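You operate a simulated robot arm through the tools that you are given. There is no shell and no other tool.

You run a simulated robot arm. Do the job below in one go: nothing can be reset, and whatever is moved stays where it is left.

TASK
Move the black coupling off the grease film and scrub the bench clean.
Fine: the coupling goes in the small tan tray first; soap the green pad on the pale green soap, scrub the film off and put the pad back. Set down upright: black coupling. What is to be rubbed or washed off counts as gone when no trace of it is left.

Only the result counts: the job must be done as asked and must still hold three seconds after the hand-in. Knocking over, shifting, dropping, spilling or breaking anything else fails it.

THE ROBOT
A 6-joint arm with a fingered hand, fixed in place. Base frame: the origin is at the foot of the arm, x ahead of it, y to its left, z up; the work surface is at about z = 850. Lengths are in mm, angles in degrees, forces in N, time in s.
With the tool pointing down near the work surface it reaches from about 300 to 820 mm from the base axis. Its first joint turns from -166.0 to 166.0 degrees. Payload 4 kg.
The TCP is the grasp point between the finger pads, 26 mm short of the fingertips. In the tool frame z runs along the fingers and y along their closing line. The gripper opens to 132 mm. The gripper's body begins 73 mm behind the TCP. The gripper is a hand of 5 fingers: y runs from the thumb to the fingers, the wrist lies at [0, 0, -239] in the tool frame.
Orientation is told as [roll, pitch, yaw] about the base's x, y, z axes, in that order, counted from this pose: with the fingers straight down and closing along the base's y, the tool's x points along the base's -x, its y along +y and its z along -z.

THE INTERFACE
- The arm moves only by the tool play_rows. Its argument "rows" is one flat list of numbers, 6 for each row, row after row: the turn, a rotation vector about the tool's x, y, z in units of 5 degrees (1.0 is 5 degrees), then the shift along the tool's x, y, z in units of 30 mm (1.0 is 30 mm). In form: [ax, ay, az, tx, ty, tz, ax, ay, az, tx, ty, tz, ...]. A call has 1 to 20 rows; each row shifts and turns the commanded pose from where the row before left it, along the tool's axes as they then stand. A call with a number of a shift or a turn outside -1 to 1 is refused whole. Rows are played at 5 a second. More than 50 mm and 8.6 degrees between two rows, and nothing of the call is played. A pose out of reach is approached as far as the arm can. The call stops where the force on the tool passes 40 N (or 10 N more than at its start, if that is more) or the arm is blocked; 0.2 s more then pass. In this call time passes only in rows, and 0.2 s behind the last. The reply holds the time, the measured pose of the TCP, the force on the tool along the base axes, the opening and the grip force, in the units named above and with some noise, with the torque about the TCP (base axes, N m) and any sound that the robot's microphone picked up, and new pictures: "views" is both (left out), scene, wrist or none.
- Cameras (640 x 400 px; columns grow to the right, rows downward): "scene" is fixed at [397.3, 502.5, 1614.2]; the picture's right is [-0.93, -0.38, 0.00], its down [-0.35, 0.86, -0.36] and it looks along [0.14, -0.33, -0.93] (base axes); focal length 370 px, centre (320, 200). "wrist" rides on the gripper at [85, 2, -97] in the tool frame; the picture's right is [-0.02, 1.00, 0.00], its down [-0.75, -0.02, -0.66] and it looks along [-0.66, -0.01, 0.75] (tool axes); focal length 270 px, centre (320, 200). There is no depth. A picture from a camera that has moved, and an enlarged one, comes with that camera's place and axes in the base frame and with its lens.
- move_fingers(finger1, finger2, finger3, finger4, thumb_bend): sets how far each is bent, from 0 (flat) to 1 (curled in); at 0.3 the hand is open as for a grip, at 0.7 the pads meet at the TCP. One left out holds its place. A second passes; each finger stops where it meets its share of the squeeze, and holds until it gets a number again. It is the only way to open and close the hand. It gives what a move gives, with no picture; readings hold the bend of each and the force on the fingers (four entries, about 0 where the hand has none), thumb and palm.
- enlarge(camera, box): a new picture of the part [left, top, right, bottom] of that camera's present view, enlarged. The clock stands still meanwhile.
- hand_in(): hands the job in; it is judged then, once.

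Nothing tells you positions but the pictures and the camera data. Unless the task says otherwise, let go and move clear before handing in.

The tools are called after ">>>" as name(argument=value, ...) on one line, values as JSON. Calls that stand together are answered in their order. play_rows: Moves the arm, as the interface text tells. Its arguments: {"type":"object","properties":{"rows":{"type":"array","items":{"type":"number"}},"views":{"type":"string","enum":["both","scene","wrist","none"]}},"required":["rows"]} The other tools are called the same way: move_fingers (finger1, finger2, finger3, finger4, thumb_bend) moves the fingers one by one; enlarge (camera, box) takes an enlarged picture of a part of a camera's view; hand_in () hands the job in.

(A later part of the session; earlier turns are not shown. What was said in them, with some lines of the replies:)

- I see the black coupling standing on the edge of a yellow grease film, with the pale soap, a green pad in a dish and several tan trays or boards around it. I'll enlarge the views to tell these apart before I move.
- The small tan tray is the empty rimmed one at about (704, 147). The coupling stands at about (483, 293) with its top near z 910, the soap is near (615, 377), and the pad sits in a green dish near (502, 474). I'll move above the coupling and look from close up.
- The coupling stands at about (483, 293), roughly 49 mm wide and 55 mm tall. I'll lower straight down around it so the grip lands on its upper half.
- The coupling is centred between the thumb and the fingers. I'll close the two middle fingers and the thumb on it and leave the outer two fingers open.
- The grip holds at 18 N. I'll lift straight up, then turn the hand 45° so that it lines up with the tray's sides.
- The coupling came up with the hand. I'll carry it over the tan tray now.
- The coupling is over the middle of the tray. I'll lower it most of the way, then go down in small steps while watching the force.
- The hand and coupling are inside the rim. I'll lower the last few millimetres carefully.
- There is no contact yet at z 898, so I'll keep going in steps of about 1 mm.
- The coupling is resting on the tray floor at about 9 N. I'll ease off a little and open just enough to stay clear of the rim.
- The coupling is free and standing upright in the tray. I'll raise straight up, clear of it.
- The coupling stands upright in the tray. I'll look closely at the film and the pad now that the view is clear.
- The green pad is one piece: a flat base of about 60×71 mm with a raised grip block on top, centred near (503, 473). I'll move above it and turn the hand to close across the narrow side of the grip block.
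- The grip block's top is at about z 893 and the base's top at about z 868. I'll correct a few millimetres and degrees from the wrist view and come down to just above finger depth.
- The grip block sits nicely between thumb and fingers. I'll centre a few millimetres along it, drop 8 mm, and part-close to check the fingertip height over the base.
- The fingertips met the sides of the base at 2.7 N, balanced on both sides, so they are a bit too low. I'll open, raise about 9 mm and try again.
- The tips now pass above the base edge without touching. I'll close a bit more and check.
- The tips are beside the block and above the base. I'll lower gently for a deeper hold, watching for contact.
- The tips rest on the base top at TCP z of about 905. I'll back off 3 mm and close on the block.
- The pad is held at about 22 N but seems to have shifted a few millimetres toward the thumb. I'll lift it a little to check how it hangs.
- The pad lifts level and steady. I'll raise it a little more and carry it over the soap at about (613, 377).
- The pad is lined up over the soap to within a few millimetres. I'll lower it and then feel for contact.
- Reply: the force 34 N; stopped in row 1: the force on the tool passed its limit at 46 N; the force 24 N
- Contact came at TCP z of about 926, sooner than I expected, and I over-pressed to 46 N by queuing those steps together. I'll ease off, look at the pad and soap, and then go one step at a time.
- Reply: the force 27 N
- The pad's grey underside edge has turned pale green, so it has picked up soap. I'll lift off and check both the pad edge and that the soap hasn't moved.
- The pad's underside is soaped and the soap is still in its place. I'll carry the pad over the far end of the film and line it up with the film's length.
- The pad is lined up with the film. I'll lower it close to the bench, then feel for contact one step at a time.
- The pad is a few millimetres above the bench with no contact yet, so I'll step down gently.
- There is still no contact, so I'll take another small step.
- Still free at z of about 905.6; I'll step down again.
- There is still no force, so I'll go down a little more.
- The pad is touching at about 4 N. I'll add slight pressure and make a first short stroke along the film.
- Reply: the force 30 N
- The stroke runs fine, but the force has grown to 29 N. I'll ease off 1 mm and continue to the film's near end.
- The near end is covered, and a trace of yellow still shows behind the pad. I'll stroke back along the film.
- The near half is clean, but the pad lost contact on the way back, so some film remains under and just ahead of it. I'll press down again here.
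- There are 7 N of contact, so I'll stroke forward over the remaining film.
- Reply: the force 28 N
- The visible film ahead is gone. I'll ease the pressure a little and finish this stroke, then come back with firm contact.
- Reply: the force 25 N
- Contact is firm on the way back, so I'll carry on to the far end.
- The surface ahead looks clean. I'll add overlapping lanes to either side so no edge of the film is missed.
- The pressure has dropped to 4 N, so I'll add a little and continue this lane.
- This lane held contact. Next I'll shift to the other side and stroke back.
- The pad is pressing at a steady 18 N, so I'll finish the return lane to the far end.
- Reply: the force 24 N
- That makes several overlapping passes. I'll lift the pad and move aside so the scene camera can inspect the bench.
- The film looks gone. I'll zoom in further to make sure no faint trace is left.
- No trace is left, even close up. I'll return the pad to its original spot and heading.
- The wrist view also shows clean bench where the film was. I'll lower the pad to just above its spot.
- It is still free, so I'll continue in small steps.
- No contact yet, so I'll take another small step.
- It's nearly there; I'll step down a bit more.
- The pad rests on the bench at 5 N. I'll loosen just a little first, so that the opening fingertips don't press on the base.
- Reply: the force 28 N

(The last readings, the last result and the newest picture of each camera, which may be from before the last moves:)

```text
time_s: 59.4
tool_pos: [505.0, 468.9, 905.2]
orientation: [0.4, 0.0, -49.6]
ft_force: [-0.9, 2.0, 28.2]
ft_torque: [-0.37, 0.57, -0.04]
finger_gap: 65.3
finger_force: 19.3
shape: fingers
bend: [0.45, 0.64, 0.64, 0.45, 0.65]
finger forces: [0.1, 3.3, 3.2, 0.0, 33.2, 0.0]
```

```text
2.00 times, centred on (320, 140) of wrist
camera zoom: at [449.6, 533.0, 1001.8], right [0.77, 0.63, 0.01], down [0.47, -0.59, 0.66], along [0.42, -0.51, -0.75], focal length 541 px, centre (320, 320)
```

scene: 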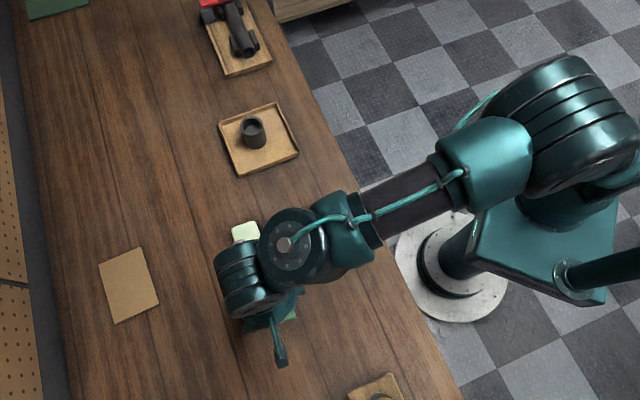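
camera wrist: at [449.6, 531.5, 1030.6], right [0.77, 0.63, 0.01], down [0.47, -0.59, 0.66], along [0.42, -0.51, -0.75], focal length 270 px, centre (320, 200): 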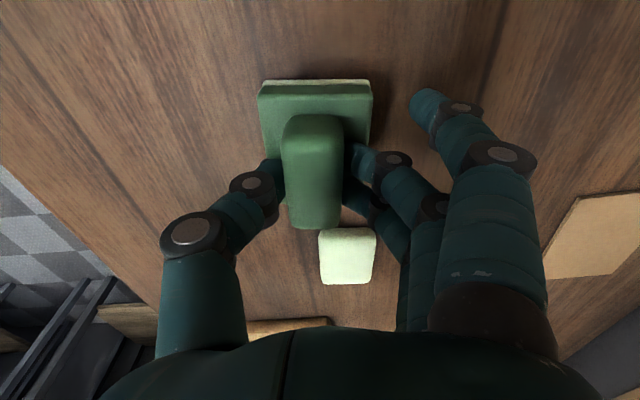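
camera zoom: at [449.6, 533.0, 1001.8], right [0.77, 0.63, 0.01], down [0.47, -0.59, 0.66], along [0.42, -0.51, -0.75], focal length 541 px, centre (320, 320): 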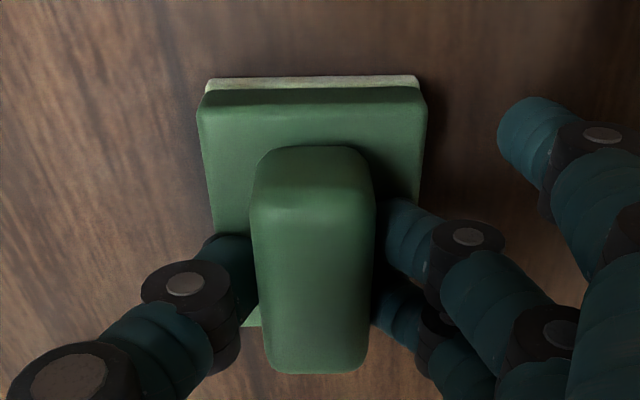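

The block is loose now and the thumb tip is pressing down on the base. I'll raise a few millimetres to relieve that.

>>> play_rows(rows=[0, 0, 0, 0, 0, -0.1], views="none")

```text
time_s: 59.8
tool_pos: [504.4, 468.2, 904.6]
orientation: [0.3, 0.1, -49.6]
ft_force: [1.8, 3.6, 8.8]
ft_torque: [0.01, 0.11, -0.03]
finger_gap: 65.4
finger_force: 10.1
shape: fingers
bend: [0.45, 0.64, 0.64, 0.45, 0.64]
finger forces: [0.1, 3.2, 3.1, 0.1, 13.4, 0.0]
```

The force is falling, so I'll raise a bit more.

>>> play_rows(rows=[0, 0, 0, 0, 0, -0.1], views="wrist")

```text
time_s: 60.2
tool_pos: [504.4, 466.1, 907.6]
orientation: [0.1, 0.0, -49.7]
ft_force: [0.7, -0.8, -0.3]
ft_torque: [0.0, 0.01, -0.01]
finger_gap: 66.3
finger_force: 4.0
shape: fingers
bend: [0.45, 0.64, 0.64, 0.45, 0.63]
finger forces: [0.0, 2.1, 1.9, 0.0, 4.3, 0.0]
camera wrist: at [449.8, 532.4, 1005.0], right [0.77, 0.63, 0.0], down [0.47, -0.58, 0.66], along [0.42, -0.51, -0.75], focal length 270 px, centre (320, 200)
```

wrist: 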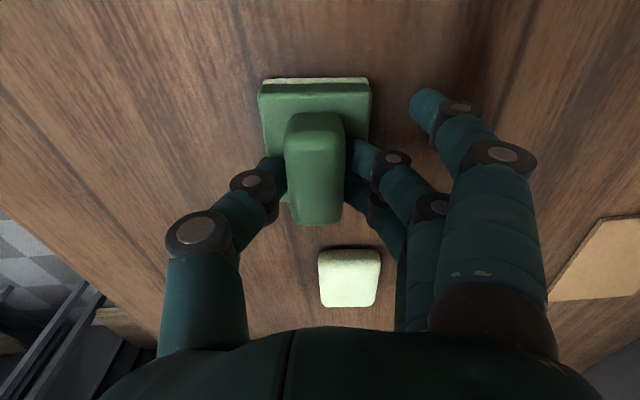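

A light 4 N squeeze remains on the block. There's now room over the base, so I'll open further.

>>> move_fingers(finger2=0.61, finger3=0.61, thumb_bend=0.6)

>>> enlarge(camera="wrist", box=[160, 40, 480, 240])

```text
time_s: 61.2
tool_pos: [504.8, 468.4, 908.5]
orientation: [0.2, -0.1, -49.6]
ft_force: [-0.6, -0.7, 0.5]
ft_torque: [-0.01, 0.03, -0.06]
finger_gap: 68.1
finger_force: 0.0
shape: fingers
bend: [0.45, 0.61, 0.61, 0.45, 0.6]
finger forces: [0.0, 0.0, 0.1, 0.0, 0.0, 0.0]
```

```text
2.00 times, centred on (320, 140) of wrist
camera zoom: at [449.8, 532.7, 1006.3], right [0.77, 0.63, 0.01], down [0.47, -0.58, 0.66], along [0.42, -0.51, -0.75], focal length 541 px, centre (320, 320)
```

zoom: 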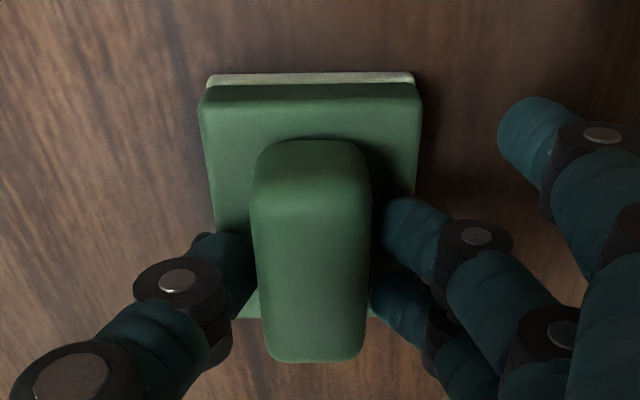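

The pad is free and within about 2 mm of where it started. I'll raise straight up, well clear.

>>> play_rows(rows=[0, 0, 0, 0, 0, -0.2, 0, 0, 0, 0, 0, -0.5, 0, 0, 0, 0, 0, -0.9, 0, 0, 0, 0, 0, -0.9, 0, 0, 0, 0, 0, -0.9], views="both")

```text
time_s: 62.4
tool_pos: [503.6, 467.9, 1009.6]
orientation: [0.3, 0.0, -49.5]
ft_force: [-0.2, 0.2, -0.4]
ft_torque: [-0.06, 0.0, 0.0]
finger_gap: 68.0
finger_force: 0.1
shape: fingers
bend: [0.45, 0.61, 0.61, 0.45, 0.6]
finger forces: [0.1, 0.1, 0.1, 0.1, 0.1, 0.1]
camera wrist: at [449.7, 532.6, 1107.5], right [0.77, 0.63, 0.0], down [0.47, -0.58, 0.66], along [0.42, -0.51, -0.75], focal length 270 px, centre (320, 200)
```

scene: 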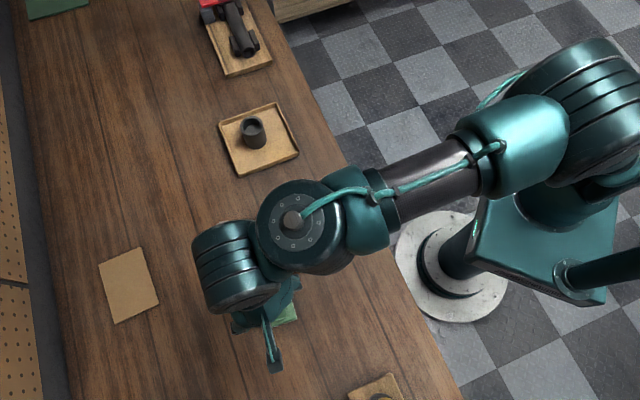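
wrist: 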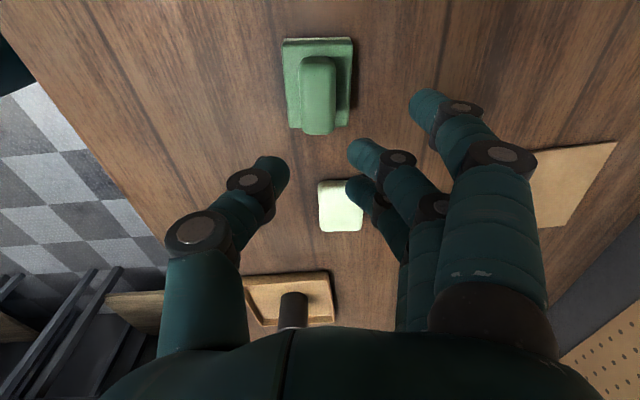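

The pad stayed in place. I'll rise and swing back to the start area for an unobstructed final look at the whole bench.

>>> play_rows(rows=[0, 0, 0, 0, 0, -1, 0, 0, 0, 0, 0, -1, 0, 0, 0, 0, 0, -1, 0, 0, 0, 0, 0, -1, 0, 0, 0, 0, 0, -1, 0, 0, 0, -0.433, -0.77, 0, 0, 0, 0, -0.433, -0.77, 0, 0, 0, 0, -0.433, -0.77, 0, 0, 0, 0, -0.433, -0.77, 0, 0, 0, 0, -0.433, -0.77, 0, 0, 0, 0, -0.433, -0.77, 0, 0, 0, 0, -0.433, -0.77, 0, 0, 0, 0, -0.433, -0.77, 0, 0, 0, 0, -0.433, -0.77, 0, 0, 0, 0, -0.433, -0.77, 0], views="both")

>>> enlarge(camera="scene", box=[250, 275, 310, 335])

>>> enlarge(camera="scene", box=[220, 210, 280, 270])

>>> enlarge(camera="scene", box=[290, 200, 370, 280])

>>> enlarge(camera="scene", box=[210, 90, 310, 190])

```text
time_s: 65.6
tool_pos: [412.2, 220.5, 1160.2]
orientation: [0.4, 0.0, -49.6]
ft_force: [0.2, 0.1, 0.5]
ft_torque: [-0.03, 0.02, 0.03]
finger_gap: 68.1
finger_force: 0.0
shape: fingers
bend: [0.45, 0.61, 0.61, 0.45, 0.6]
finger forces: [0.1, 0.0, 0.0, 0.0, 0.0, 0.1]
camera wrist: at [356.9, 284.2, 1256.5], right [0.77, 0.63, 0.01], down [0.47, -0.58, 0.66], along [0.42, -0.51, -0.75], focal length 270 px, centre (320, 200)
```

scene: 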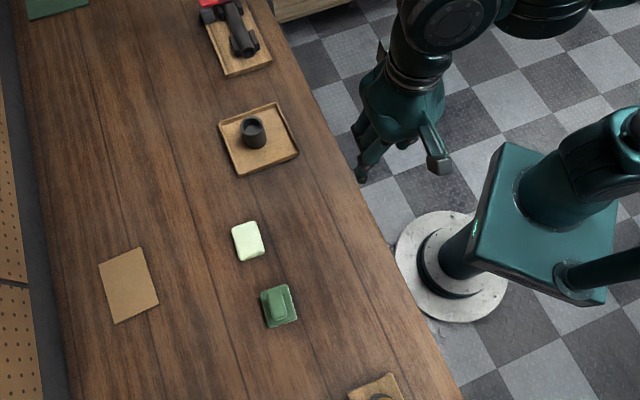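
wrist: 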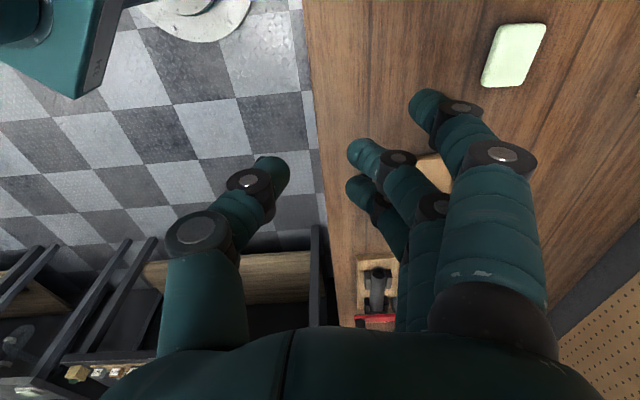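

```text
6.67 times, centred on (280, 305) of scene
camera zoom: at [397.3, 502.5, 1614.2], right [-0.93, -0.38, 0.0], down [-0.35, 0.86, -0.36], along [0.14, -0.33, -0.93], focal length 2464 px, centre (587, -500)
```

zoom: 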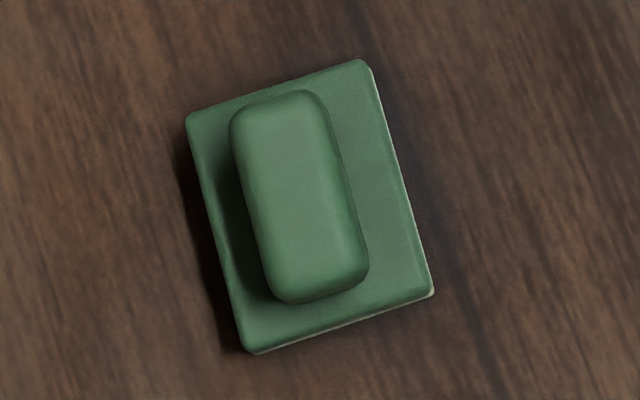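

```text
6.67 times, centred on (250, 240) of scene
camera zoom: at [397.3, 502.5, 1614.2], right [-0.93, -0.38, 0.0], down [-0.35, 0.86, -0.36], along [0.14, -0.33, -0.93], focal length 2464 px, centre (787, -67)
```

zoom: 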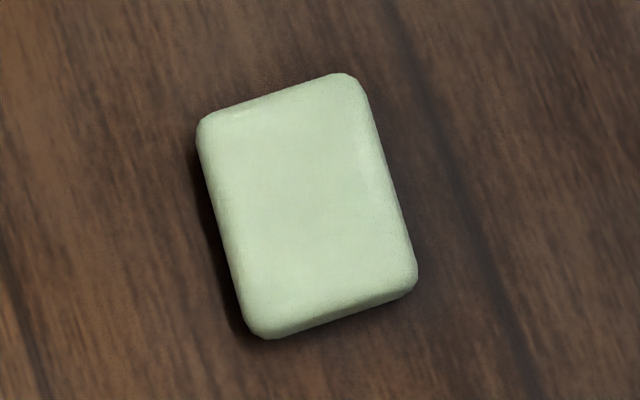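

```text
5.00 times, centred on (330, 240) of scene
camera zoom: at [397.3, 502.5, 1614.2], right [-0.93, -0.38, 0.0], down [-0.35, 0.86, -0.36], along [0.14, -0.33, -0.93], focal length 1848 px, centre (270, 0)
```

zoom: 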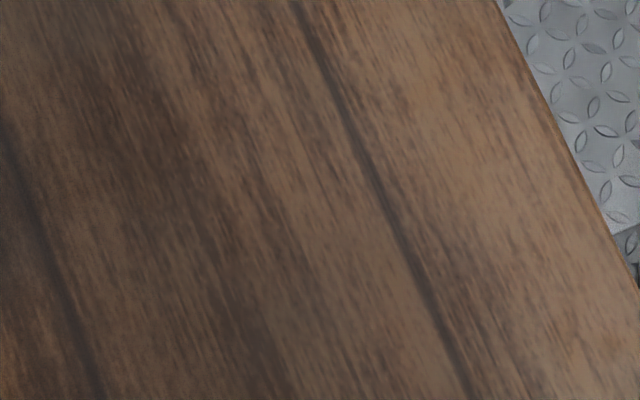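

```text
4.00 times, centred on (260, 140) of scene
camera zoom: at [397.3, 502.5, 1614.2], right [-0.93, -0.38, 0.0], down [-0.35, 0.86, -0.36], along [0.14, -0.33, -0.93], focal length 1478 px, centre (560, 440)
```

zoom: 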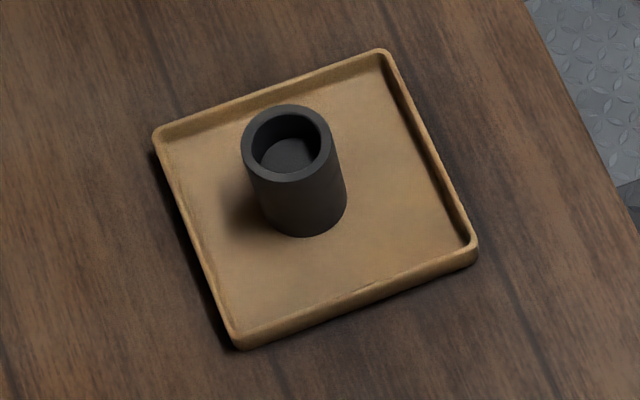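

The coupling stands upright in the tan tray and the bench shows no trace of film. The pad is back within a couple of millimetres of its spot, the soap hasn't moved, and the hand is empty and clear, so I'm handing in.

>>> hand_in()

```text
The job is handed in.
```

The job is done and handed in; the verdict did not come back with the hand-in.

- **Coupling:** it stands upright in the small tan tray, near the middle.
- **Grease film:** I soaped the pad on the pale green soap and scrubbed the film with several overlapping passes. No trace shows in close-up pictures of the bench.
- **Green pad:** it is back within about 2 mm of its original spot and heading.
- **Soap:** it is in its original position. While soaping the pad I briefly pressed on it with 46 N, more than I intended, but the pictures show no shift or damage.

The hand is empty and back near its starting position. In the final pictures nothing else on the bench looked moved.
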